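You operate a simulated robot arm through the tools that you are given. There is no shell and no other tool. Be economical: measure what you need, move in short steps, check, and stop when the job is done.

You run a simulated two-armed robot. Do the job below in one go: nothing can be reset, and whatever is moved stays where it is left.

## Task
Put one of the length tiles from the top of the tray bench on top of the white short roll on the top of the packing table. Take the tray on the hold shelf and put it away on the checker ledge. Open the checker drawer, take the grey weight on the top of the spur table and put it away in the inside of the checker drawer and shut the drawer again. Stack the film roll labelled "Lot 27" from the top of the long table on top of the film roll labelled "Lot 72". Open the well lid. Do these in any order.

It is judged by the outcome, as a careful person would: the job done as asked, and still so three seconds after it is handed in. It fails if anything else is knocked over, pushed out of place, dropped, spilled or broken. Lids that push on must go on centred and level and be pressed home; caps that screw on are set level and turned clockwise until they are tight.

## Robot
Two 7-joint arms with two-finger parallel grippers on one trunk, on a base that drives. Base frame: it is fixed to the floor where the robot stands at the start and does not move with it; the origin is under the middle of the robot, x ahead of it, y to its left, z up; the surface under the hand at the start is at about z = 720. Lengths are in mm, angles in rad, forces in N, time in s.
The left shoulder is at the start at [20, 170, 1128], the right one opposite. With the tool pointing down near the work surface each hand reaches from about 100 to 660 mm from the robot's upright axis, wherever it stands, measured 20 degrees to its own side. Places, roughly: checker drawer [-2300, 3500, 600]; checker ledge (20x95 cm) [-2180, 3580, 740]; film roll [-750, 8750, 1000]; grey weight [-500, 6000, 1000]; inside of the checker drawer [-2400, 3500, 600]; length tile [500, 0, 750]; short roll (12x12x13 cm) [-2500, -400, 700]; tray [-3500, 3000, 750]; well lid [2100, 3600, 700]. Payload 3.8 kg a hand.
The tool frame of a hand sits at the grasp point between the pads (the TCP): z along the fingers, y along the line on which they close. The tips reach 30 mm beyond it. Largest opening 110 mm; finger width 20, thickness 10; the body of the gripper, 48 by 112 mm, starts 55 mm behind the TCP.
Orientation is that of the tool frame in the base frame, as a unit quaternion [w, x, y, z]. With the fingers straight down and closing along the base's y, the tool's x points along the base's -x, its y along +y and its z along -z.

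## Interface
- The arms move only by the tool nudge_tool. It takes "left_moves", "right_moves" or both (then of equal length, played together; a hand with none holds still); each is one flat list of numbers, 7 for each row, row after row: the shift along the base's x, y, z in mm, then the turn, a rotation vector about the base's x, y, z in rad, then the opening, from 0 (shut) to 1 (fully open). In form: [x, y, z, wx, wy, wz, grip, x, y, z, wx, wy, wz, grip, ...]. A call has 1 to 12 rows; each row is the pose to reach, as a shift and turn from the pose commanded when the call began. Rows are played at 5 a second. More than 50 mm and 0.15 rad between two rows, or a gripper value outside its range, and nothing of the call is played. A pose out of reach is approached as far as the arm can. The call stops where the force on the tool passes 40 N (or 10 N more than at its start, if that is more) or the arm is blocked; 0.2 s more then pass. Each finger travels about 72 mm/s and halts on what it meets, pressing with about 33 N; the grip force reading is that of the motor and also rises with nothing between the fingers. The clock runs only during rows and for 0.2 s after the last one: add rows that repeat a pose to give the fingers time. It gives the time, the measured TCP pose, the force on the tool (base axes), the opening and the grip force at its end, in the units of the frame above (readings bear some noise), with the torque about the TCP (base axes, N m) and any sound that the robot's microphone picked up, and new pictures: "show" is both (left out), scene, wrist or none (wrist: the cameras of the hands that moved).
- Cameras (640 x 400 px; columns grow to the right, rows downward): "scene" is now at [104, -23.7, 1278.8]; the picture's right is [-0.11, -0.99, 0.00], its down [-0.65, 0.07, -0.76] and it looks along [0.75, -0.09, -0.65] (base axes); focal length 289 px, centre (320, 200). "left" rides on the left gripper at [72, -17, -103] in its tool frame; the picture's right is [0.23, 0.97, 0.00], its down [-0.76, 0.18, -0.62] and it looks along [-0.61, 0.14, 0.78] (tool axes); focal length 222 px, centre (320, 200). "right" rides on the right gripper at [72, 17, -103] in its tool frame; the picture's right is [-0.23, 0.97, 0.00], its down [-0.76, -0.18, -0.62] and it looks along [-0.61, -0.14, 0.78] (tool axes); focal length 222 px, centre (320, 200). There is no depth. A picture from a camera that has moved, and an enlarged one, comes with that camera's place and axes in the base frame and with its lens. The place of the scene camera against the robot may be out by one fixed shift of up to 18 mm in any direction.
- move_column(by): slides the trunk up (or, below 0, down) by that many mm; the arms and the scene camera ride with it, the base frame stays. It gives what a move gives, with no picture.
- roll_base(legs): drives the robot by 1 to 6 legs, each [ahead, turn to the left] in mm and rad, along the robot's own axes; the way and the turn of a leg run together, so that a leg with both is an arc; at most 1500 mm and 3.142 rad a leg. The arms and the cameras ride along, it lands a little off, and it stops where it bumps. It gives what a move gives, and a new picture of the scene camera.
- head_to(pan, tilt): turns the head with the scene camera to pan (to the left, within 1.396 rad either way) and tilt (down, from -0.506 to 1.204), counted from straight ahead of the robot. It gives what a move gives, and a new picture of the scene camera.
- zoom(camera, box): a new picture of the part [left, top, right, bottom] of that camera's present view, enlarged. The clock stands still meanwhile.
- job_done(): hands the job in; it is judged then, once.

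Work in short steps. Places have to be worked out from the pictures, the camera data and where the tool is seen: move nearer, look again, correct. Check each grasp and each placing, and mend what went wrong. You have 175 turns and 260 pictures in all, those below and enlarged ones among them. Open the grippers and draw the arms clear of the work before you hand the job in, unless the task says otherwise; then end with one line.

The tools are called after ">>>" as name(argument=value, ...) on one line, values as JSON. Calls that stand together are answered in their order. nudge_tool: Moves the arms, as the interface text tells. Its arguments: {"type":"object","properties":{"left_moves":{"type":"array","items":{"type":"number"}},"right_moves":{"type":"array","items":{"type":"number"}},"show":{"type":"string","enum":["both","scene","wrist","none"]}},"required":[]} The other tools are called the same way: move_column (by) slides the trunk up or down; roll_base (legs) drives the base; head_to (pan, tilt) turns the head that bears the scene camera; zoom (camera, box) takes an enlarged picture of a part of a camera's view; job_done () hands the job in.

At the start:

```text
t: 0.0
left_ee_pos: [469.5, 133.0, 969.4]
left_orientation: [0.0, 0.0, 1.0, 0.001]
left_ft_force: [0.2, 0.3, 0.2]
left_wrist_torque: [-0.03, 0.02, -0.02]
left_finger_gap: 110.0
left_grasp_force: 0.0
right_ee_pos: [506.7, -289.3, 1022.2]
right_orientation: [0.001, 0.0, 1.0, 0.0]
right_ft_force: [-0.5, -0.7, 0.3]
right_wrist_torque: [-0.01, 0.03, -0.01]
right_finger_gap: 109.9
right_grasp_force: 0.1
trunk travel left (down, up): [-225.0, 345.0]
robot x, y, heading: [-2.0, -1.9, -0.0]
head pan, tilt: [-0.115, 0.71]
```

scene: 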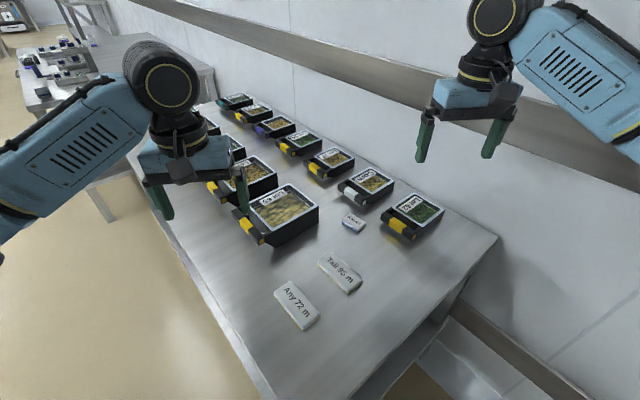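
right: 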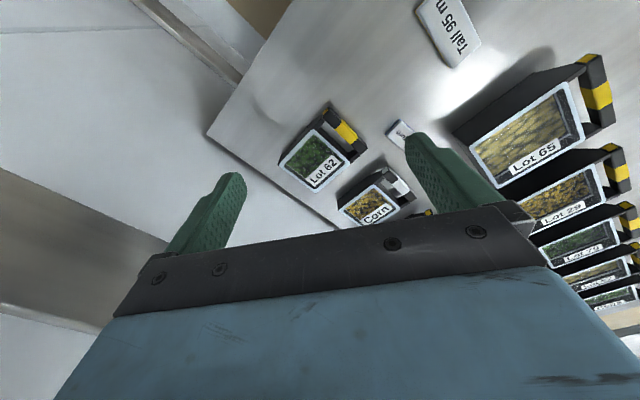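
left: 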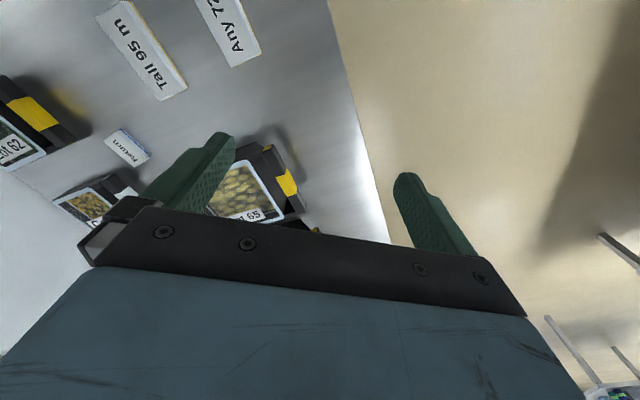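

The two length tiles lie near the front of the bench. I zoom in to read them and locate them.

>>> zoom(camera="scene", box=[220, 180, 420, 340])

>>> zoom(camera="scene", box=[0, 0, 240, 150])

```text
2.50 times, centred on (320, 260) of scene
camera zoom: at [104.0, -23.7, 1278.8], right [-0.11, -0.99, 0.0], down [-0.65, 0.07, -0.76], along [0.75, -0.09, -0.65], focal length 723 px, centre (320, 50)
```

zoom: 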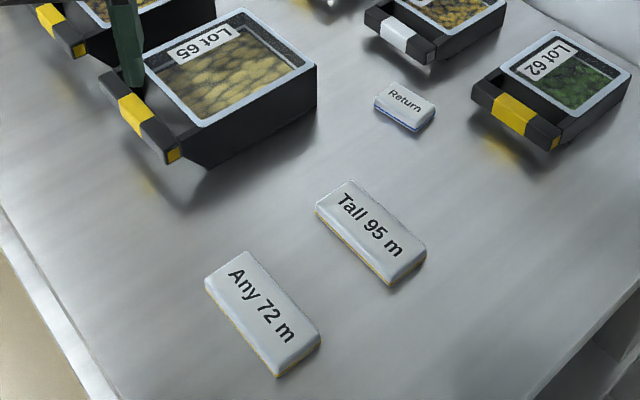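

```text
2.67 times, centred on (120, 75) of scene
camera zoom: at [104.0, -23.7, 1278.8], right [-0.11, -0.99, 0.0], down [-0.65, 0.07, -0.76], along [0.75, -0.09, -0.65], focal length 771 px, centre (853, 533)
```

zoom: 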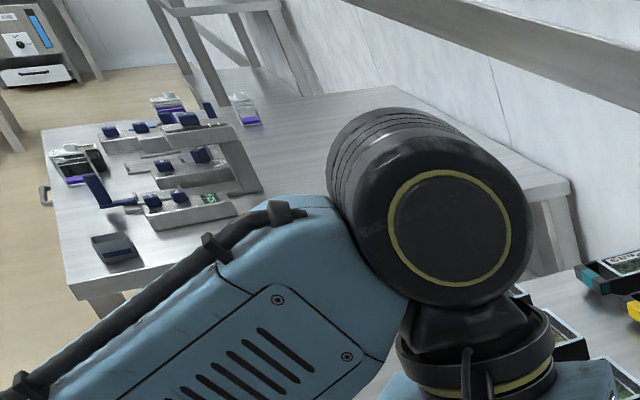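

The "Any 72 m" tile suits a short roll; I judge it at about (410,-15,735), long axis about 32° from x. I bring the left hand above it, turned to close across its width.

>>> nudge_tool(left_moves=[-15, -37, -10, 0, 0, 0.14, 1, -30, -74, -20, 0, 0, 0.28, 1, -45, -111, -40, 0, 0, 0.42, 1, -60, -148, -70, 0, 0, 0.556, 1, -60, -148, -70, 0, 0, 0.556, 1])

```text
t: 1.2
left_ee_pos: [405.8, -15.1, 900.7]
left_orientation: [0.0, -0.275, 0.961, 0.0]
left_ft_force: [-0.5, 1.0, 1.1]
left_wrist_torque: [0.0, 0.01, -0.01]
left_finger_gap: 110.1
left_grasp_force: 0.0
right_ee_pos: [505.9, -289.4, 1023.4]
right_orientation: [0.0, 0.0, 1.0, 0.0]
right_ft_force: [0.9, 0.0, -0.3]
right_wrist_torque: [-0.02, 0.02, 0.0]
right_finger_gap: 110.0
right_grasp_force: 0.1
trunk travel left (down, up): [-225.0, 345.0]
robot x, y, heading: [0.0, 1.2, -0.001]
head pan, tilt: [-0.115, 0.71]
camera scene: at [104.0, -23.4, 1278.8], right [-0.11, -0.99, 0.0], down [-0.65, 0.07, -0.76], along [0.75, -0.09, -0.65], focal length 289 px, centre (320, 200)
camera left: at [352.1, -68.5, 1004.7], right [-0.71, 0.71, 0.0], down [0.55, 0.55, 0.62], along [0.44, 0.44, -0.78], focal length 222 px, centre (320, 200)
```

scene: 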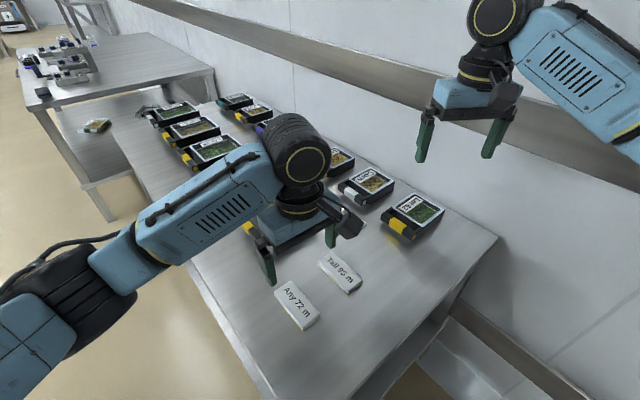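
left: 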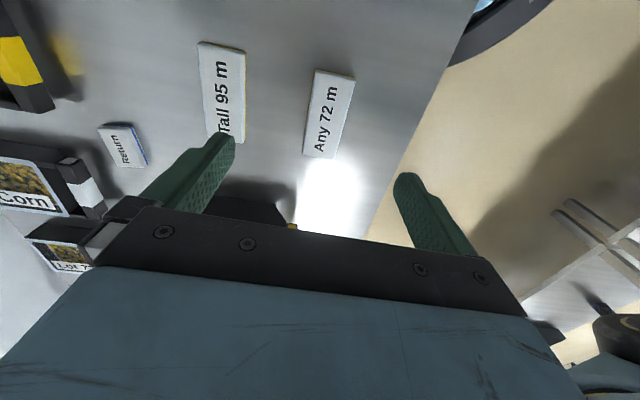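

The wrist view puts the tile at about (410,0), angle 33°. I shift over it and descend to just above its height.

>>> nudge_tool(left_moves=[3, 15, -45, 0, 0, 0.03, 0.8, 3, 15, -90, 0, 0, 0.03, 0.7, 3, 15, -125, 0, 0, 0.03, 0.7, 3, 15, -125, 0, 0, 0.03, 0.7])

```text
t: 2.2
left_ee_pos: [411.5, 0.0, 773.8]
left_orientation: [0.0, -0.289, 0.957, 0.0]
left_ft_force: [0.0, -0.3, 0.0]
left_wrist_torque: [0.01, 0.01, -0.01]
left_finger_gap: 77.1
left_grasp_force: 0.0
right_ee_pos: [507.2, -289.7, 1023.4]
right_orientation: [0.001, 0.0, 1.0, 0.0]
right_ft_force: [0.4, -0.2, 0.1]
right_wrist_torque: [-0.01, 0.01, 0.0]
right_finger_gap: 109.8
right_grasp_force: 0.0
trunk travel left (down, up): [-225.0, 345.0]
robot x, y, heading: [1.0, -1.6, -0.002]
head pan, tilt: [-0.115, 0.71]
camera scene: at [104.0, -23.7, 1278.8], right [-0.11, -0.99, 0.0], down [-0.65, 0.07, -0.76], along [0.75, -0.09, -0.65], focal length 289 px, centre (320, 200)
camera left: at [358.0, -55.0, 879.4], right [-0.73, 0.69, 0.0], down [0.54, 0.57, 0.62], along [0.43, 0.45, -0.78], focal length 222 px, centre (320, 200)
```

scene: 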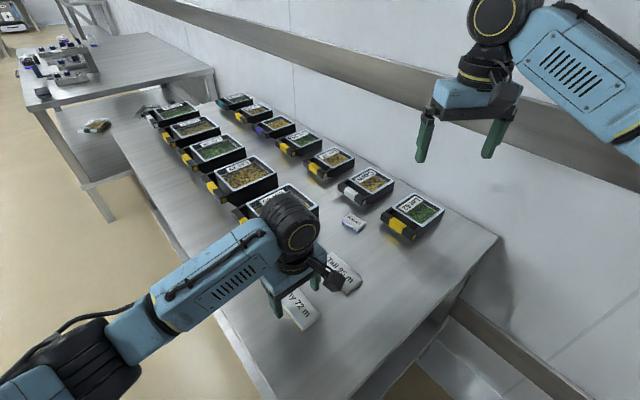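
left: 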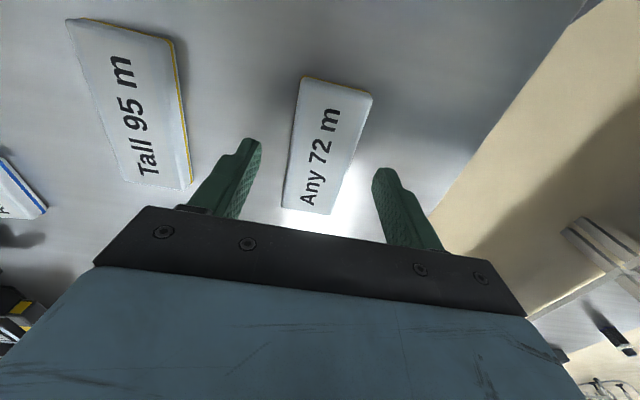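

The tile is centred between the fingers. I lower about 18 mm and close.

>>> nudge_tool(left_moves=[0, 0, -18, 0, 0, 0, 0.7, 0, 0, -18, 0, 0, 0, 0.4, 0, 0, -18, 0, 0, 0, 0.2, 0, 0, -18, 0, 0, 0, 0.0, 0, 0, -18, 0, 0, 0, 0.0, 0, 0, -18, 0, 0, 0, 0.0], show="wrist")

```text
t: 3.6
left_ee_pos: [410.4, -0.6, 757.9]
left_orientation: [0.001, -0.289, 0.957, 0.0]
left_ft_force: [0.2, -1.0, 0.4]
left_wrist_torque: [0.01, 0.04, 0.01]
left_finger_gap: 43.9
left_grasp_force: 33.3
right_ee_pos: [507.3, -290.3, 1022.1]
right_orientation: [0.0, 0.0, 1.0, 0.0]
right_ft_force: [0.0, -0.4, -0.2]
right_wrist_torque: [-0.01, 0.02, 0.02]
right_finger_gap: 110.1
right_grasp_force: 0.0
trunk travel left (down, up): [-225.0, 345.0]
robot x, y, heading: [-3.4, 1.3, 0.004]
head pan, tilt: [-0.115, 0.71]
camera left: at [357.5, -55.4, 861.4], right [-0.73, 0.69, 0.0], down [0.54, 0.57, 0.62], along [0.43, 0.45, -0.78], focal length 222 px, centre (320, 200)
```

left: 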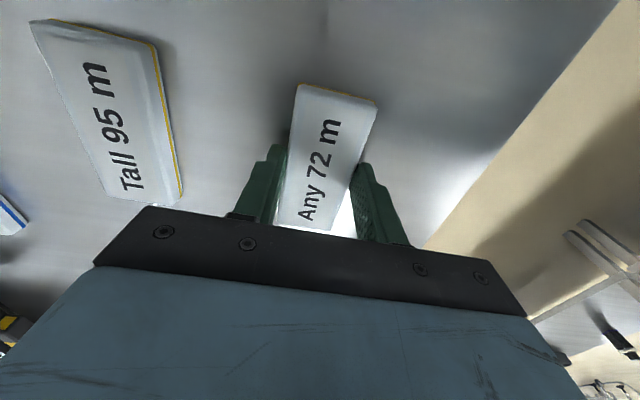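

Tile gripped (43.9 mm). I lift it and bring the arms in, then look around.

>>> nudge_tool(left_moves=[0, 0, 32, 0, 0, 0, 0, 0, 0, 82, 0, 0, 0, 0, 0, 0, 132, 0, 0, -0.1, 0, -15, 35, 180, 0, 0, -0.24, 0, -30, 75, 210, 0, 0, -0.38, 0, -50, 115, 240, 0, 0, -0.5, 0, -70, 150, 260, 0, 0, -0.586, 0], right_moves=[-20, 0, 0, 0, 0, 0, 0.8, -40, 10, 0, 0, 0, 0, 0.6, -60, 20, 0, 0, 0, 0, 0.4, -80, 30, 0, 0, 0, 0, 0.2, -100, 40, 0, 0, 0, 0, 0, -130, 50, 0, 0, 0, 0, 0, -170, 60, 0, 0, 0, 0, 0], show="none")

>>> head_to(pan=-1.39, tilt=0.35)

>>> head_to(pan=1.39, tilt=0.35)

```text
refused: row 4 steps farther than a row can; nothing moved
```

```text
t: 5.0
left_ee_pos: [410.8, 0.5, 757.4]
left_orientation: [0.0, -0.288, 0.958, -0.001]
left_ft_force: [-0.1, -0.6, 0.5]
left_wrist_torque: [0.0, 0.0, 0.0]
left_finger_gap: 43.7
left_grasp_force: 32.5
right_ee_pos: [507.0, -290.2, 1022.8]
right_orientation: [0.0, 0.001, 1.0, 0.001]
right_ft_force: [-0.1, 0.4, 1.1]
right_wrist_torque: [-0.03, -0.02, 0.01]
right_finger_gap: 109.7
right_grasp_force: 0.1
trunk travel left (down, up): [-225.0, 345.0]
robot x, y, heading: [-0.2, -3.6, 0.002]
head pan, tilt: [-1.389, 0.351]
camera scene: at [36.9, -105.6, 1311.1], right [-0.98, -0.18, 0.0], down [-0.06, 0.34, -0.94], along [0.17, -0.92, -0.34], focal length 289 px, centre (320, 200)
```

scene: 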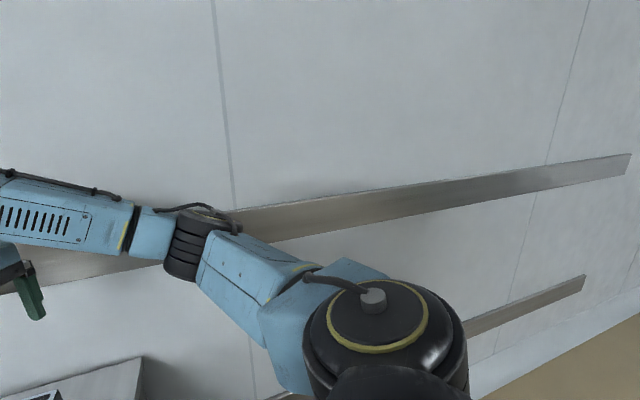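

```text
t: 7.5
left_ee_pos: [409.6, 0.1, 758.2]
left_orientation: [0.0, -0.289, 0.957, 0.0]
left_ft_force: [0.5, -0.6, -0.1]
left_wrist_torque: [0.0, 0.02, 0.01]
left_finger_gap: 43.6
left_grasp_force: 33.0
right_ee_pos: [507.9, -290.4, 1022.7]
right_orientation: [0.001, 0.0, 1.0, 0.0]
right_ft_force: [0.1, 0.0, -0.2]
right_wrist_torque: [-0.03, 0.01, -0.01]
right_finger_gap: 110.0
right_grasp_force: 0.1
trunk travel left (down, up): [-225.0, 345.0]
robot x, y, heading: [-0.0, -2.7, 0.002]
head pan, tilt: [1.389, 0.351]
camera scene: at [36.9, 77.6, 1311.1], right [0.98, -0.18, 0.0], down [-0.06, -0.34, -0.94], along [0.17, 0.92, -0.34], focal length 289 px, centre (320, 200)
```

scene: 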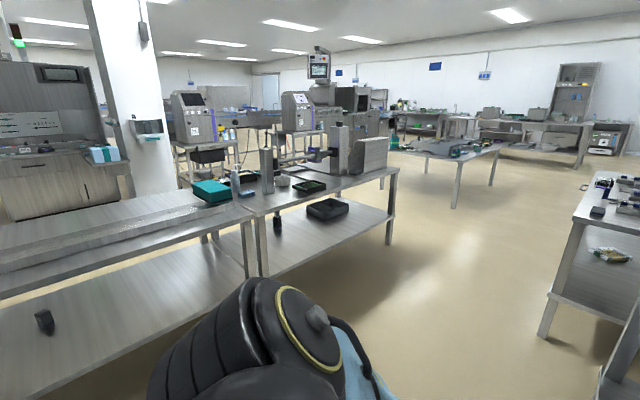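

The lift row was too long; I redo it with smaller steps.

>>> nudge_tool(left_moves=[0, 0, 32, 0, 0, 0, 0, 0, 0, 80, 0, 0, 0, 0, 0, 0, 125, 0, 0, -0.1, 0, -10, 25, 160, 0, 0, -0.23, 0, -20, 60, 190, 0, 0, -0.36, 0, -40, 100, 210, 0, 0, -0.48, 0, -60, 140, 230, 0, 0, -0.586, 0, -80, 170, 245, 0, 0, -0.586, 0], right_moves=[-20, 0, 0, 0, 0, 0, 0.8, -40, 5, 0, 0, 0, 0, 0.6, -60, 10, 0, 0, 0, 0, 0.4, -80, 15, 0, 0, 0, 0, 0.2, -100, 20, 0, 0, 0, 0, 0, -120, 25, 0, 0, 0, 0, 0, -140, 30, 0, 0, 0, 0, 0, -170, 40, 0, 0, 0, 0, 0], show="none")

>>> head_to(pan=0, tilt=0.5)

>>> roll_base(legs=[[-250, 0], [0, 1.5708]])

>>> roll_base(legs=[[0, 1.5708]])

```text
t: 9.3
left_ee_pos: [329.2, 171.5, 1003.3]
left_orientation: [0.0, 0.0, 1.0, -0.001]
left_ft_force: [0.5, -0.1, -0.5]
left_wrist_torque: [0.0, -0.01, -0.01]
left_finger_gap: 43.7
left_grasp_force: 33.2
right_ee_pos: [336.3, -249.4, 1024.9]
right_orientation: [0.001, 0.0, 1.0, 0.0]
right_ft_force: [-0.1, 0.2, -0.3]
right_wrist_torque: [-0.01, 0.05, -0.01]
right_finger_gap: 0.3
right_grasp_force: 33.1
trunk travel left (down, up): [-225.0, 345.0]
robot x, y, heading: [-0.3, -1.5, 0.002]
head pan, tilt: [1.389, 0.351]
```

```text
t: 10.8
left_ee_pos: [329.8, 170.1, 1002.5]
left_orientation: [0.0, 0.001, 1.0, 0.0]
left_ft_force: [-0.3, 0.9, 0.3]
left_wrist_torque: [0.01, -0.01, 0.0]
left_finger_gap: 43.8
left_grasp_force: 32.7
right_ee_pos: [337.6, -249.6, 1024.5]
right_orientation: [0.0, 0.0, 1.0, 0.0]
right_ft_force: [0.0, -0.5, -0.4]
right_wrist_torque: [-0.01, -0.01, -0.01]
right_finger_gap: 0.0
right_grasp_force: 32.9
trunk travel left (down, up): [-225.0, 345.0]
robot x, y, heading: [0.9, -2.2, -0.0]
head pan, tilt: [0.0, 0.499]
camera scene: at [111.0, -13.9, 1297.4], right [0.0, -1.0, 0.0], down [-0.48, 0.0, -0.88], along [0.88, 0.0, -0.48], focal length 289 px, centre (320, 200)
```

scene: 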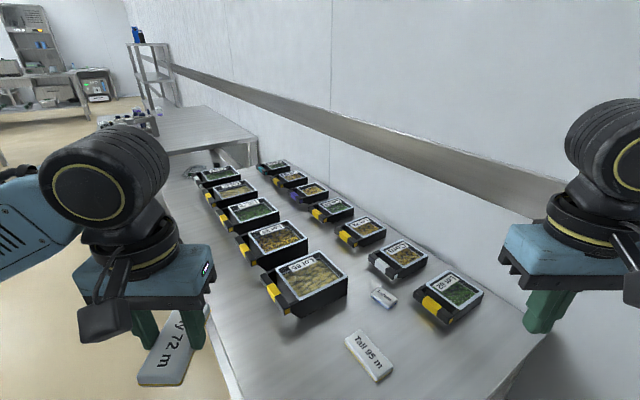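

```text
t: 16.5
left_ee_pos: [-425.2, 330.6, 1003.3]
left_orientation: [0.0, 0.708, -0.706, 0.0]
left_ft_force: [0.0, -0.1, 0.1]
left_wrist_torque: [0.0, 0.02, 0.0]
left_finger_gap: 43.6
left_grasp_force: 33.2
right_ee_pos: [-4.8, 336.8, 1024.2]
right_orientation: [0.001, 0.707, -0.707, -0.001]
right_ft_force: [0.5, 0.4, -0.8]
right_wrist_torque: [0.03, -0.03, -0.01]
right_finger_gap: 0.0
right_grasp_force: 32.9
trunk travel left (down, up): [-225.0, 345.0]
robot x, y, heading: [-251.8, 0.9, 1.569]
head pan, tilt: [0.0, 0.499]
camera scene: at [-254.8, 98.5, 1297.4], right [1.0, 0.0, 0.0], down [0.0, -0.48, -0.88], along [0.0, 0.88, -0.48], focal length 289 px, centre (320, 200)
```

scene: 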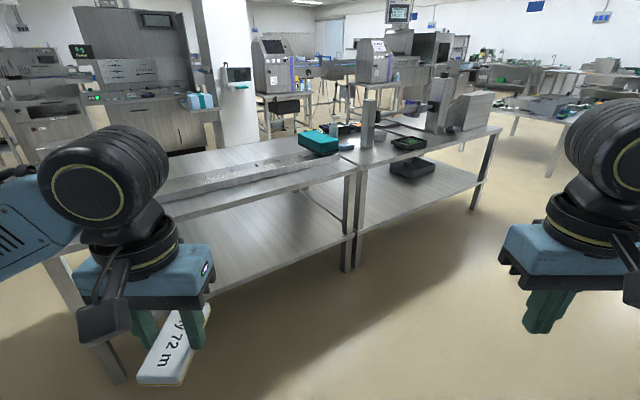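

```text
t: 20.8
left_ee_pos: [-579.7, -180.2, 1003.8]
left_orientation: [0.0, 1.0, 0.015, 0.0]
left_ft_force: [0.5, 0.1, 0.1]
left_wrist_torque: [0.01, 0.03, 0.01]
left_finger_gap: 43.9
left_grasp_force: 33.8
right_ee_pos: [-597.8, 239.0, 1024.2]
right_orientation: [0.0, 1.0, 0.016, 0.0]
right_ft_force: [0.0, 0.2, 0.2]
right_wrist_torque: [0.0, 0.02, -0.01]
right_finger_gap: 0.0
right_grasp_force: 33.0
trunk travel left (down, up): [-225.0, 345.0]
robot x, y, heading: [-253.9, 1.7, -3.104]
head pan, tilt: [0.0, 0.499]
camera scene: at [-366.4, -17.1, 1297.4], right [-0.03, 1.0, 0.0], down [0.48, 0.01, -0.88], along [-0.88, -0.03, -0.48], focal length 289 px, centre (320, 200)
```

scene: 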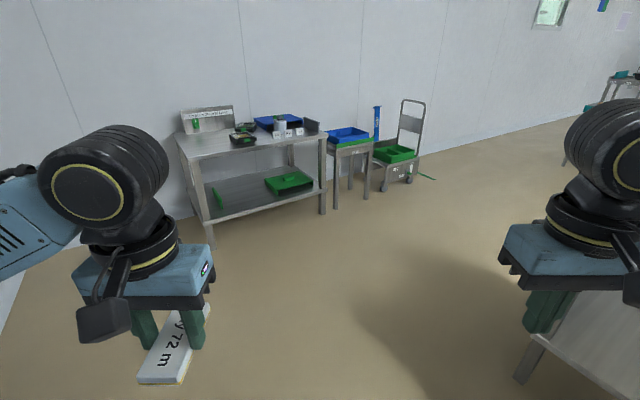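

The packing table is ahead. I zoom in to find the white short roll.

>>> zoom(camera="scene", box=[160, 90, 340, 230])

```text
2.86 times, centred on (250, 160) of scene
camera zoom: at [-366.4, -17.1, 1297.4], right [-0.03, 1.0, 0.0], down [0.48, 0.01, -0.88], along [-0.88, -0.03, -0.48], focal length 826 px, centre (520, 314)
```

zoom: 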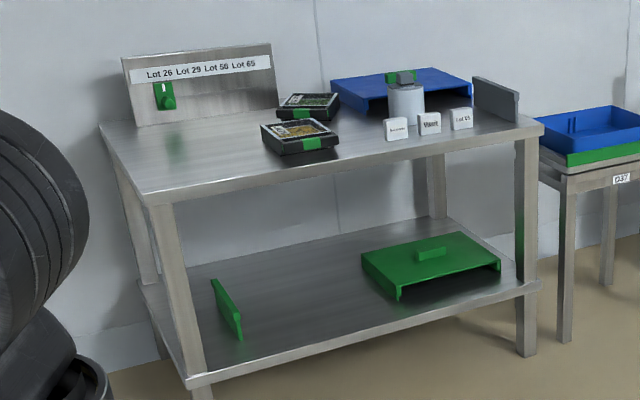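

The roll appears near (-2380,-360), table front facing roughly (0.81,0.58). I drive to a point in front of it, and turn to face it.

>>> roll_base(legs=[[0, -0.202], [1480, 0], [0, 0.785]])

>>> zoom(camera="scene", box=[200, 80, 440, 230])

```text
t: 31.0
left_ee_pos: [-1883.0, -85.8, 1003.4]
left_orientation: [0.0, 0.951, 0.31, -0.001]
left_ft_force: [1.0, -0.7, -0.2]
left_wrist_torque: [-0.01, -0.01, -0.05]
left_finger_gap: 43.7
left_grasp_force: 33.2
right_ee_pos: [-2135.8, 248.8, 1024.7]
right_orientation: [0.0, 0.951, 0.31, 0.0]
right_ft_force: [0.6, 0.4, -0.4]
right_wrist_torque: [0.02, 0.0, 0.01]
right_finger_gap: 0.0
right_grasp_force: 33.0
trunk travel left (down, up): [-225.0, 345.0]
robot x, y, heading: [-1714.5, 245.8, -2.51]
head pan, tilt: [0.0, 0.499]
camera scene: at [-1807.4, 165.8, 1297.4], right [-0.59, 0.81, 0.0], down [0.39, 0.28, -0.88], along [-0.71, -0.52, -0.48], focal length 289 px, centre (320, 200)
```

scene: 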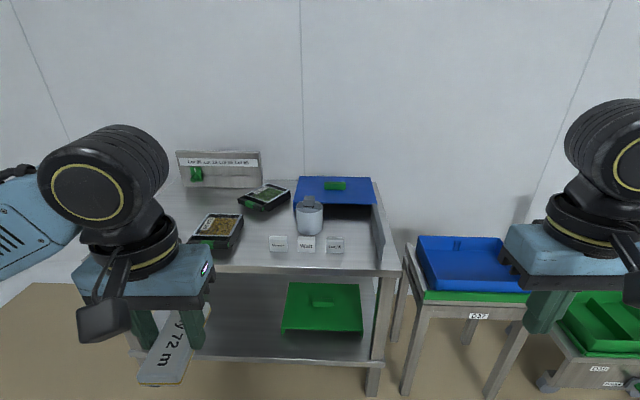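

```text
2.67 times, centred on (320, 155) of scene
camera zoom: at [-1807.4, 165.8, 1297.4], right [-0.59, 0.81, 0.0], down [0.39, 0.28, -0.88], along [-0.71, -0.52, -0.48], focal length 771 px, centre (320, 320)
```

zoom: 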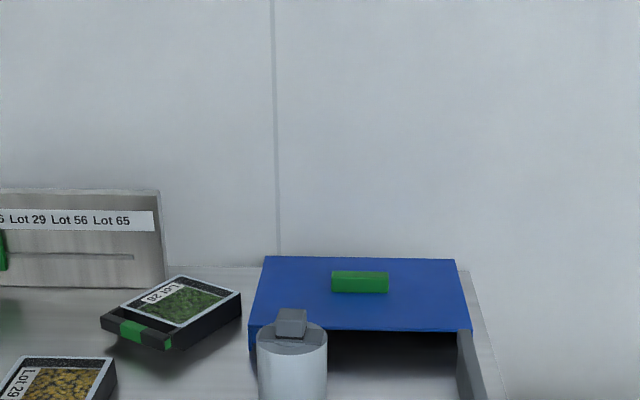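

>>> zoom(camera="scene", box=[250, 170, 370, 260])

```text
4.44 times, centred on (310, 215) of scene
camera zoom: at [-1807.4, 165.8, 1297.4], right [-0.59, 0.81, 0.0], down [0.39, 0.28, -0.88], along [-0.71, -0.52, -0.48], focal length 1285 px, centre (364, 133)
```

zoom: 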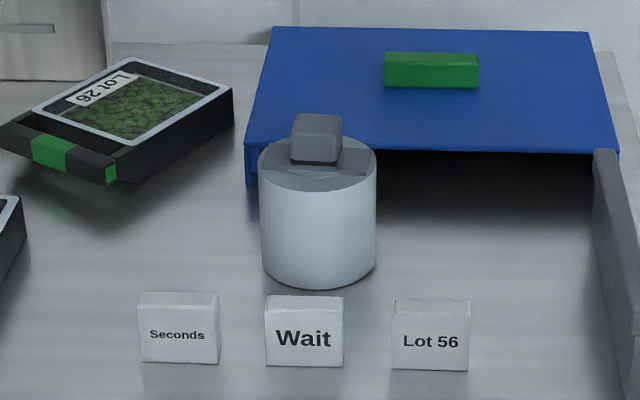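

A white cylinder with a grey piece on top sits near (-2470,-367). I drive closer and look down at it.

>>> roll_base(legs=[[300, 0]])

>>> zoom(camera="scene", box=[200, 180, 400, 330])

```text
t: 33.0
left_ee_pos: [-2124.5, -265.2, 1003.1]
left_orientation: [-0.001, 0.95, 0.314, 0.0]
left_ft_force: [-0.3, 0.2, -1.4]
left_wrist_torque: [-0.01, -0.02, 0.03]
left_finger_gap: 43.9
left_grasp_force: 32.9
right_ee_pos: [-2378.6, 69.2, 1025.3]
right_orientation: [0.0, 0.95, 0.313, 0.0]
right_ft_force: [-0.3, -0.7, 0.7]
right_wrist_torque: [-0.01, 0.01, -0.03]
right_finger_gap: 0.0
right_grasp_force: 32.8
trunk travel left (down, up): [-225.0, 345.0]
robot x, y, heading: [-1962.7, 65.4, -2.507]
head pan, tilt: [0.0, 0.499]
camera scene: at [-2050.5, -13.0, 1297.3], right [-0.59, 0.8, 0.0], down [0.39, 0.28, -0.88], along [-0.71, -0.52, -0.48], focal length 289 px, centre (320, 200)
```

scene: 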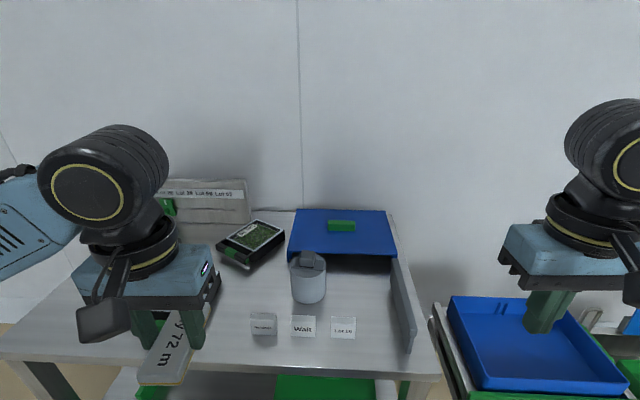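

```text
2.67 times, centred on (300, 255) of scene
camera zoom: at [-2050.5, -13.0, 1297.3], right [-0.59, 0.8, 0.0], down [0.39, 0.28, -0.88], along [-0.71, -0.52, -0.48], focal length 771 px, centre (373, 53)
```

zoom: 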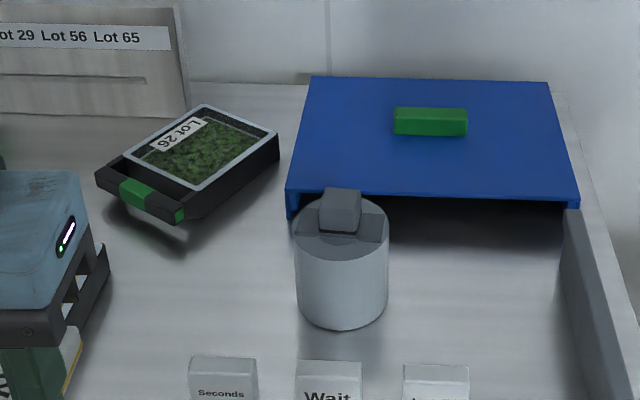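

I move a bit nearer (table edge is about 456 mm ahead), staying about 320 from it.

>>> roll_base(legs=[[135, 0]])

>>> head_to(pan=0, tilt=0.8)

```text
t: 34.3
left_ee_pos: [-2233.5, -348.4, 1002.9]
left_orientation: [0.0, 0.949, 0.315, 0.0]
left_ft_force: [-0.7, 1.1, 0.3]
left_wrist_torque: [-0.02, 0.0, 0.02]
left_finger_gap: 43.6
left_grasp_force: 33.0
right_ee_pos: [-2488.2, -15.2, 1025.0]
right_orientation: [-0.001, 0.949, 0.315, 0.0]
right_ft_force: [0.3, -0.5, 0.3]
right_wrist_torque: [0.01, 0.04, 0.0]
right_finger_gap: 0.1
right_grasp_force: 33.4
trunk travel left (down, up): [-225.0, 345.0]
robot x, y, heading: [-2067.9, -14.8, -2.503]
head pan, tilt: [0.0, 0.499]
camera scene: at [-2161.0, -95.3, 1297.3], right [-0.6, 0.8, 0.0], down [0.38, 0.29, -0.88], along [-0.7, -0.52, -0.48], focal length 289 px, centre (320, 200)
```

scene: 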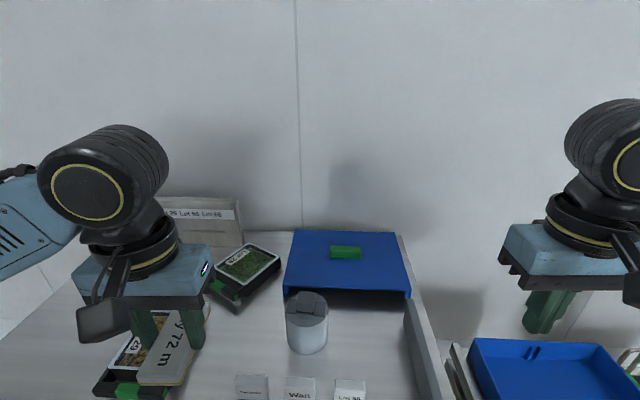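

```text
t: 35.1
left_ee_pos: [-2232.5, -347.9, 1005.0]
left_orientation: [-0.001, 0.949, 0.315, -0.001]
left_ft_force: [0.3, -0.7, -0.6]
left_wrist_torque: [-0.01, 0.0, 0.0]
left_finger_gap: 43.7
left_grasp_force: 33.5
right_ee_pos: [-2488.9, -14.9, 1024.7]
right_orientation: [0.001, 0.949, 0.315, 0.0]
right_ft_force: [-0.5, 0.1, 0.6]
right_wrist_torque: [0.02, 0.0, 0.01]
right_finger_gap: 0.0
right_grasp_force: 32.6
trunk travel left (down, up): [-225.0, 345.0]
robot x, y, heading: [-2065.2, -14.7, -2.502]
head pan, tilt: [0.0, 0.799]
camera scene: at [-2152.0, -88.6, 1271.5], right [-0.6, 0.8, 0.0], down [0.57, 0.43, -0.7], along [-0.56, -0.42, -0.72], focal length 289 px, centre (320, 200)
```

scene: 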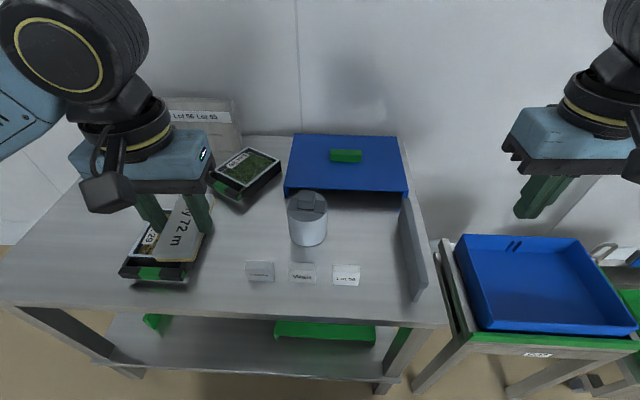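

>>> zoom(camera="scene", box=[260, 175, 360, 255])

```text
5.00 times, centred on (310, 215) of scene
camera zoom: at [-2152.0, -88.6, 1271.5], right [-0.6, 0.8, 0.0], down [0.57, 0.43, -0.7], along [-0.56, -0.42, -0.72], focal length 1445 px, centre (370, 125)
```

zoom: 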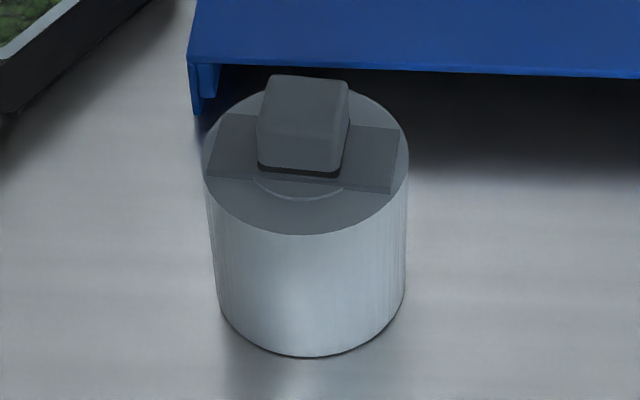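

The roll has a grey bar and block across its top. I bring the left hand (with the tile well above) over it to examine it with the wrist camera.

>>> nudge_tool(left_moves=[-40, -3, 0, 0, 0, 0, 0, -80, -6, 0, 0, 0, 0, 0, -120, -9, 0, 0, 0, 0, 0, -160, -12, 0, 0, 0, 0, 0, -200, -15, 0, 0, 0, 0, 0, -200, -15, 0, 0, 0, 0, 0])

```text
t: 36.5
left_ee_pos: [-2433.1, -363.8, 1004.8]
left_orientation: [0.001, 0.949, 0.314, -0.001]
left_ft_force: [-0.2, 0.0, -0.1]
left_wrist_torque: [-0.01, -0.02, 0.01]
left_finger_gap: 44.0
left_grasp_force: 32.9
right_ee_pos: [-2487.2, -13.9, 1025.1]
right_orientation: [0.0, 0.949, 0.315, 0.0]
right_ft_force: [0.6, 0.4, -0.8]
right_wrist_torque: [0.04, 0.01, 0.01]
right_finger_gap: 0.1
right_grasp_force: 32.9
trunk travel left (down, up): [-225.0, 345.0]
robot x, y, heading: [-2070.2, -13.0, -2.5]
head pan, tilt: [0.0, 0.799]
camera scene: at [-2151.6, -88.8, 1271.5], right [-0.6, 0.8, 0.0], down [0.58, 0.43, -0.7], along [-0.56, -0.42, -0.72], focal length 289 px, centre (320, 200)
camera left: at [-2386.7, -308.2, 1108.2], right [0.76, -0.65, 0.0], down [-0.5, -0.6, 0.62], along [-0.4, -0.48, -0.78], focal length 222 px, centre (320, 200)
```

scene: 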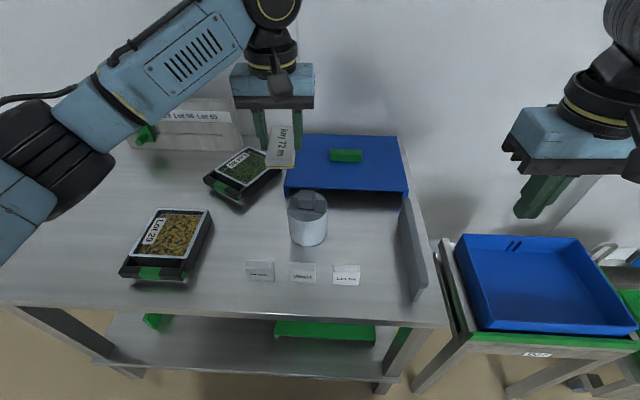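
left: 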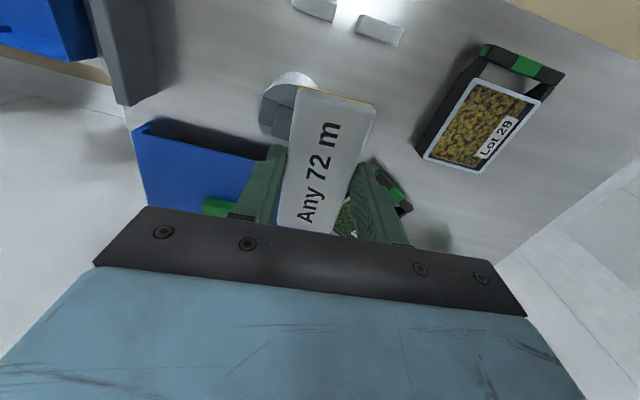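

I shift the hand sideways so the roll is seen unobscured beside the tile.

>>> nudge_tool(left_moves=[37, -30, 0, 0, 0, 0, 0, 66, -56, -20, 0, 0, 0, 0, 66, -56, -40, 0, 0, 0, 0, 66, -56, -40, 0, 0, 0, 0], show="wrist")

>>> zoom(camera="left", box=[80, 20, 320, 170])

```text
t: 37.5
left_ee_pos: [-2365.8, -421.8, 963.1]
left_orientation: [0.0, 0.949, 0.315, 0.0]
left_ft_force: [0.1, 0.0, -0.6]
left_wrist_torque: [0.01, 0.01, -0.01]
left_finger_gap: 43.8
left_grasp_force: 32.8
right_ee_pos: [-2488.0, -14.4, 1024.0]
right_orientation: [0.001, 0.949, 0.315, -0.001]
right_ft_force: [0.7, 0.2, 0.0]
right_wrist_torque: [-0.02, 0.0, 0.0]
right_finger_gap: 0.2
right_grasp_force: 32.9
trunk travel left (down, up): [-225.0, 345.0]
robot x, y, heading: [-2073.2, -14.8, -2.501]
head pan, tilt: [0.0, 0.799]
camera left: at [-2319.5, -365.2, 1066.8], right [0.76, -0.65, 0.0], down [-0.5, -0.6, 0.62], along [-0.4, -0.48, -0.78], focal length 222 px, centre (320, 200)
```

left: 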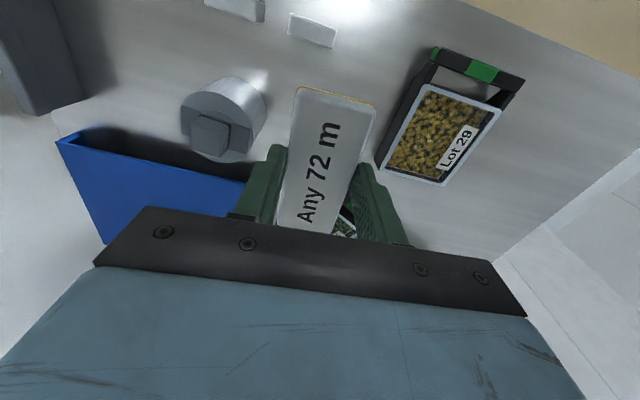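

```text
2.67 times, centred on (200, 95) of left
camera zoom: at [-2319.5, -365.2, 1066.8], right [0.76, -0.65, 0.0], down [-0.5, -0.6, 0.62], along [-0.4, -0.48, -0.78], focal length 592 px, centre (640, 480)
```

zoom: 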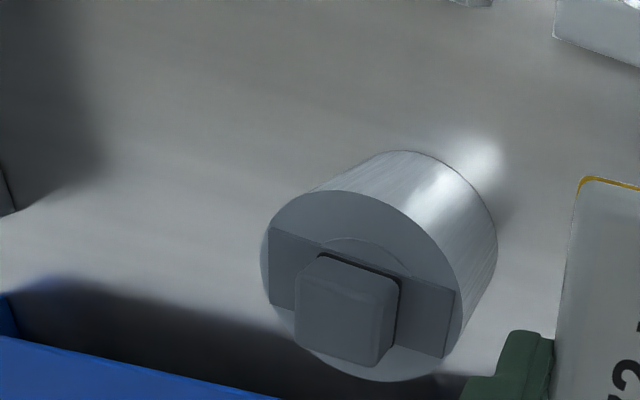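

The block is centred over the roll at (-2469,-361), top about z 848. I move over it and lower to TCP 895.

>>> nudge_tool(left_moves=[-38, 22, 0, 0, 0, 0, 0, -76, 45, 0, 0, 0, 0, 0, -103, 61, -20, 0, 0, 0, 0, -103, 61, -50, 0, 0, 0, 0, -103, 61, -66, 0, 0, 0, 0, -103, 61, -66, 0, 0, 0, 0])

>>> zoom(camera="scene", box=[250, 140, 370, 250])

```text
t: 38.9
left_ee_pos: [-2468.5, -358.0, 897.2]
left_orientation: [0.001, 0.949, 0.314, 0.0]
left_ft_force: [0.3, -0.3, -0.6]
left_wrist_torque: [-0.02, -0.01, -0.01]
left_finger_gap: 43.8
left_grasp_force: 33.2
right_ee_pos: [-2488.5, -14.8, 1023.2]
right_orientation: [0.0, 0.949, 0.315, 0.0]
right_ft_force: [-0.7, 0.5, 0.4]
right_wrist_torque: [0.01, -0.02, 0.0]
right_finger_gap: 0.1
right_grasp_force: 32.9
trunk travel left (down, up): [-225.0, 345.0]
robot x, y, heading: [-2070.1, -12.6, -2.501]
head pan, tilt: [0.0, 0.799]
camera scene: at [-2151.9, -88.6, 1271.4], right [-0.6, 0.8, 0.0], down [0.58, 0.43, -0.7], along [-0.56, -0.42, -0.72], focal length 289 px, centre (320, 200)
camera left: at [-2422.8, -302.8, 1001.0], right [0.76, -0.65, 0.0], down [-0.5, -0.6, 0.62], along [-0.4, -0.48, -0.78], focal length 222 px, centre (320, 200)
```

scene: 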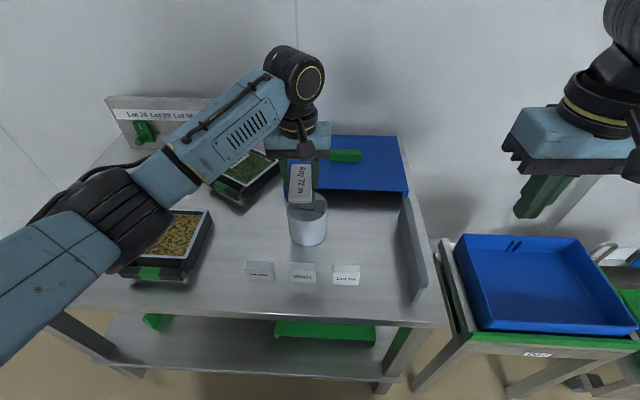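
left: 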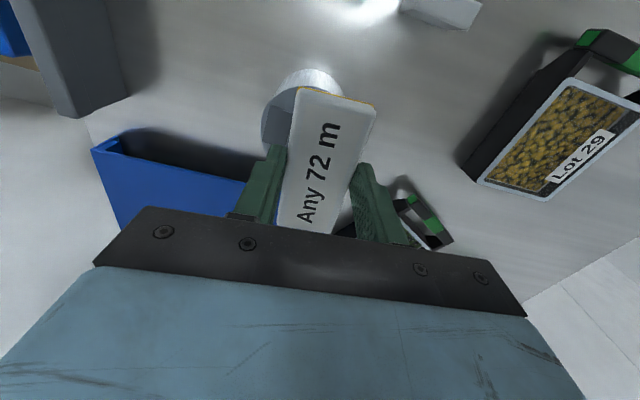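

```text
3.64 times, centred on (310, 195) of scene
camera zoom: at [-2151.9, -88.6, 1271.4], right [-0.6, 0.8, 0.0], down [0.58, 0.43, -0.7], along [-0.56, -0.42, -0.72], focal length 1051 px, centre (356, 218)
```

zoom: 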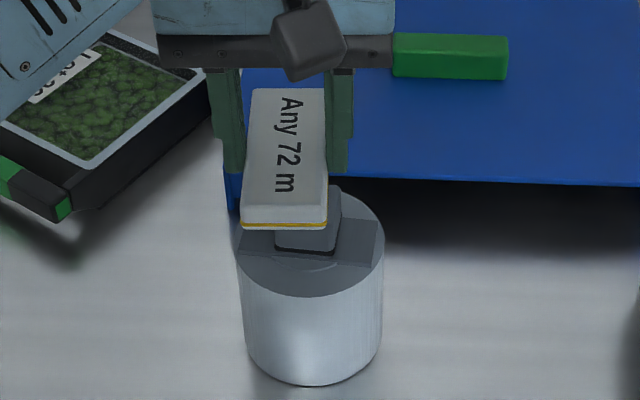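

The tile sits slightly too far to the robot's left and ahead of the block. I shift by (2,12) and lower 6 mm, then re-check.

>>> nudge_tool(left_moves=[2, 12, 0, 0, 0, 0, 0, 2, 12, -5, 0, 0, 0, 0, 2, 12, -5, 0, 0, 0, 0], show="none")

>>> zoom(camera="scene", box=[260, 150, 350, 230])

>>> zoom(camera="left", box=[220, 40, 420, 190])

```text
t: 39.7
left_ee_pos: [-2467.7, -346.2, 891.0]
left_orientation: [0.0, 0.949, 0.314, 0.0]
left_ft_force: [0.6, 0.0, -0.2]
left_wrist_torque: [0.04, -0.01, -0.01]
left_finger_gap: 43.6
left_grasp_force: 33.0
right_ee_pos: [-2488.5, -14.3, 1023.8]
right_orientation: [0.0, 0.949, 0.315, 0.0]
right_ft_force: [-0.2, -0.4, -0.1]
right_wrist_torque: [0.0, -0.02, 0.0]
right_finger_gap: 0.0
right_grasp_force: 32.5
trunk travel left (down, up): [-225.0, 345.0]
robot x, y, heading: [-2069.7, -13.7, -2.506]
head pan, tilt: [0.0, 0.799]
```

```text
5.00 times, centred on (305, 190) of scene
camera zoom: at [-2151.9, -88.5, 1271.4], right [-0.6, 0.8, 0.0], down [0.58, 0.43, -0.7], along [-0.56, -0.42, -0.72], focal length 1445 px, centre (395, 250)
```

zoom: 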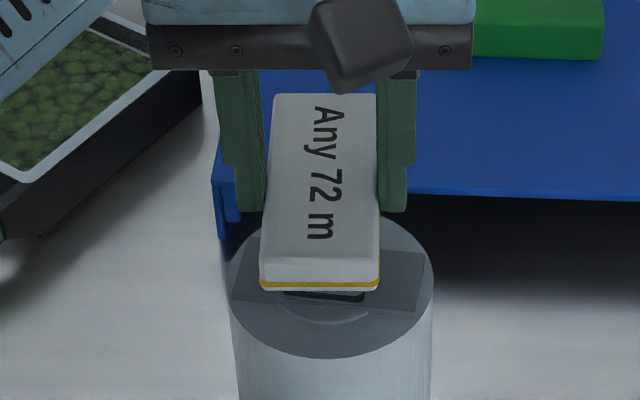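

```text
2.67 times, centred on (320, 115) of left
camera zoom: at [-2421.3, -289.9, 996.4], right [0.76, -0.65, 0.0], down [-0.5, -0.6, 0.62], along [-0.4, -0.48, -0.78], focal length 592 px, centre (320, 427)
```

zoom: 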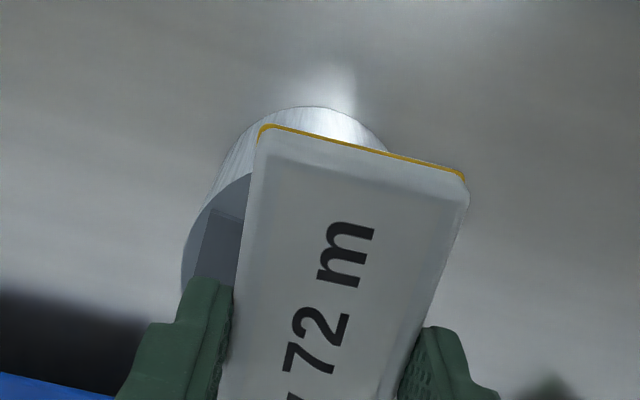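

Triangulating several views gives the roll top at about z 788 (block top about 822) and its centre at about (-2486,-360). I shift forward accordingly and lower to TCP 868.

>>> nudge_tool(left_moves=[-18, -14, 0, 0, 0, 0, 0, -18, -14, -12, 0, 0, 0, 0, -18, -14, -22, 0, 0, 0, 0, -18, -14, -22, 0, 0, 0, 0], show="none")

>>> zoom(camera="scene", box=[260, 150, 350, 230])

>>> zoom(camera="left", box=[220, 40, 420, 190])

```text
t: 40.7
left_ee_pos: [-2487.2, -361.3, 872.7]
left_orientation: [0.0, 0.95, 0.313, 0.0]
left_ft_force: [-1.0, -1.0, -0.9]
left_wrist_torque: [0.01, 0.0, 0.0]
left_finger_gap: 43.7
left_grasp_force: 33.3
right_ee_pos: [-2487.8, -14.4, 1024.7]
right_orientation: [0.0, 0.949, 0.314, 0.0]
right_ft_force: [0.5, -0.2, -0.6]
right_wrist_torque: [-0.03, -0.03, 0.02]
right_finger_gap: 0.0
right_grasp_force: 33.1
trunk travel left (down, up): [-225.0, 345.0]
robot x, y, heading: [-2068.7, -10.8, -2.502]
head pan, tilt: [0.0, 0.799]
```

```text
5.00 times, centred on (305, 190) of scene
camera zoom: at [-2151.9, -88.6, 1271.4], right [-0.6, 0.8, 0.0], down [0.58, 0.43, -0.7], along [-0.56, -0.42, -0.72], focal length 1445 px, centre (395, 250)
```

zoom: 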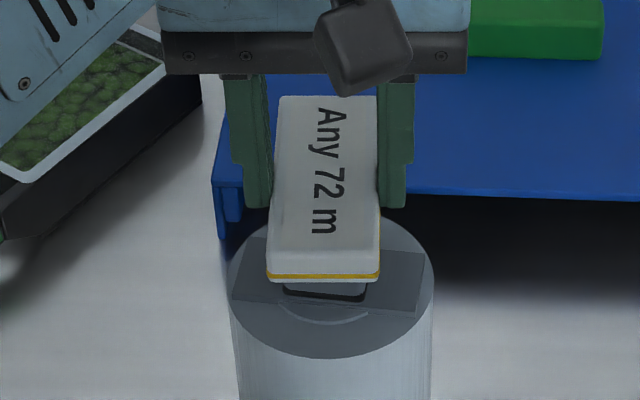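

```text
2.67 times, centred on (320, 115) of left
camera zoom: at [-2440.6, -304.5, 975.1], right [0.76, -0.65, 0.0], down [-0.51, -0.6, 0.62], along [-0.4, -0.48, -0.78], focal length 592 px, centre (320, 427)
```

zoom: 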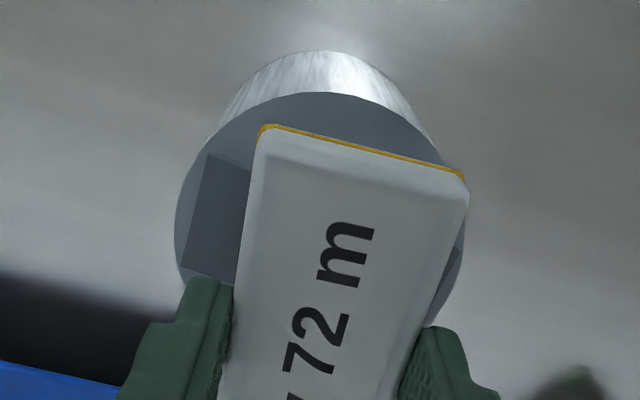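

Lateral alignment is good; I shift 6 mm back and lower in small steps until contact.

>>> nudge_tool(left_moves=[5, 4, 0, 0, 0, 0, 0, 5, 4, -3, 0, 0, 0, 0, 5, 4, -5, 0, 0, 0, 0, 5, 4, -7, 0, 0, 0, 0, 5, 4, -7, 0, 0, 0, 0], show="none")

>>> zoom(camera="scene", box=[260, 150, 350, 230])

```text
t: 41.9
left_ee_pos: [-2481.8, -355.6, 864.7]
left_orientation: [0.001, 0.949, 0.315, 0.0]
left_ft_force: [0.3, 0.0, 1.1]
left_wrist_torque: [-0.01, 0.0, 0.0]
left_finger_gap: 43.9
left_grasp_force: 33.0
right_ee_pos: [-2488.9, -13.7, 1025.8]
right_orientation: [0.0, 0.949, 0.314, 0.0]
right_ft_force: [-0.1, -0.6, -0.3]
right_wrist_torque: [-0.03, 0.01, -0.02]
right_finger_gap: 0.1
right_grasp_force: 32.9
trunk travel left (down, up): [-225.0, 345.0]
robot x, y, heading: [-2067.0, -13.6, -2.498]
head pan, tilt: [0.0, 0.799]
```

```text
5.00 times, centred on (305, 190) of scene
camera zoom: at [-2151.9, -88.6, 1271.4], right [-0.6, 0.8, 0.0], down [0.58, 0.43, -0.7], along [-0.56, -0.42, -0.72], focal length 1445 px, centre (395, 250)
```

zoom: 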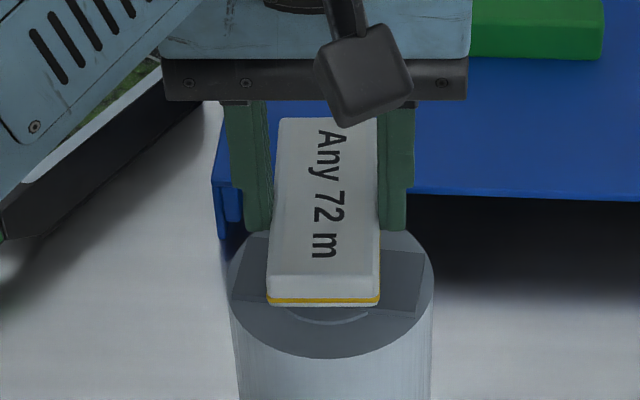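

>>> nudge_tool(left_moves=[0, 0, -2, 0, 0, 0, 0, 0, 0, -4, 0, 0, 0, 0, 0, 0, -6, 0, 0, 0, 0, 0, 0, -8, 0, 0, 0, 0, 0, 0, -8, 0, 0, 0, 0], show="none")

```text
t: 43.1
left_ee_pos: [-2481.1, -355.6, 859.8]
left_orientation: [0.001, 0.95, 0.314, -0.004]
left_ft_force: [4.0, -3.3, 33.5]
left_wrist_torque: [-0.12, -0.23, 0.01]
left_finger_gap: 43.8
left_grasp_force: 33.2
right_ee_pos: [-2486.4, -14.0, 1026.1]
right_orientation: [-0.001, 0.949, 0.315, -0.002]
right_ft_force: [-1.0, -0.3, 0.0]
right_wrist_torque: [0.02, 0.02, -0.01]
right_finger_gap: 0.2
right_grasp_force: 33.0
trunk travel left (down, up): [-225.0, 345.0]
robot x, y, heading: [-2071.4, -13.9, -2.503]
head pan, tilt: [0.0, 0.799]
```

Contact at about 860; the torque suggests the block centre is about (7,-4) off the TCP. I lift, shift, and set it down again with less force.

>>> nudge_tool(left_moves=[0, 0, 6, 0, 0, 0, 0, 5, -3, 6, 0, 0, 0, 0, 5, -3, 4, 0, 0, 0, 0, 5, -3, 2, 0, 0, 0, 0, 5, -3, 2, 0, 0, 0, 0], show="none")

```text
t: 44.3
left_ee_pos: [-2475.0, -358.9, 860.1]
left_orientation: [0.0, 0.949, 0.315, -0.003]
left_ft_force: [0.6, 1.5, 27.4]
left_wrist_torque: [0.09, 0.13, -0.04]
left_finger_gap: 43.7
left_grasp_force: 33.2
right_ee_pos: [-2486.1, -12.2, 1025.7]
right_orientation: [0.001, 0.949, 0.315, -0.001]
right_ft_force: [-0.4, 0.8, 0.6]
right_wrist_torque: [0.0, 0.0, 0.04]
right_finger_gap: 0.1
right_grasp_force: 32.9
trunk travel left (down, up): [-225.0, 345.0]
robot x, y, heading: [-2070.3, -16.9, -2.505]
head pan, tilt: [0.0, 0.799]
```

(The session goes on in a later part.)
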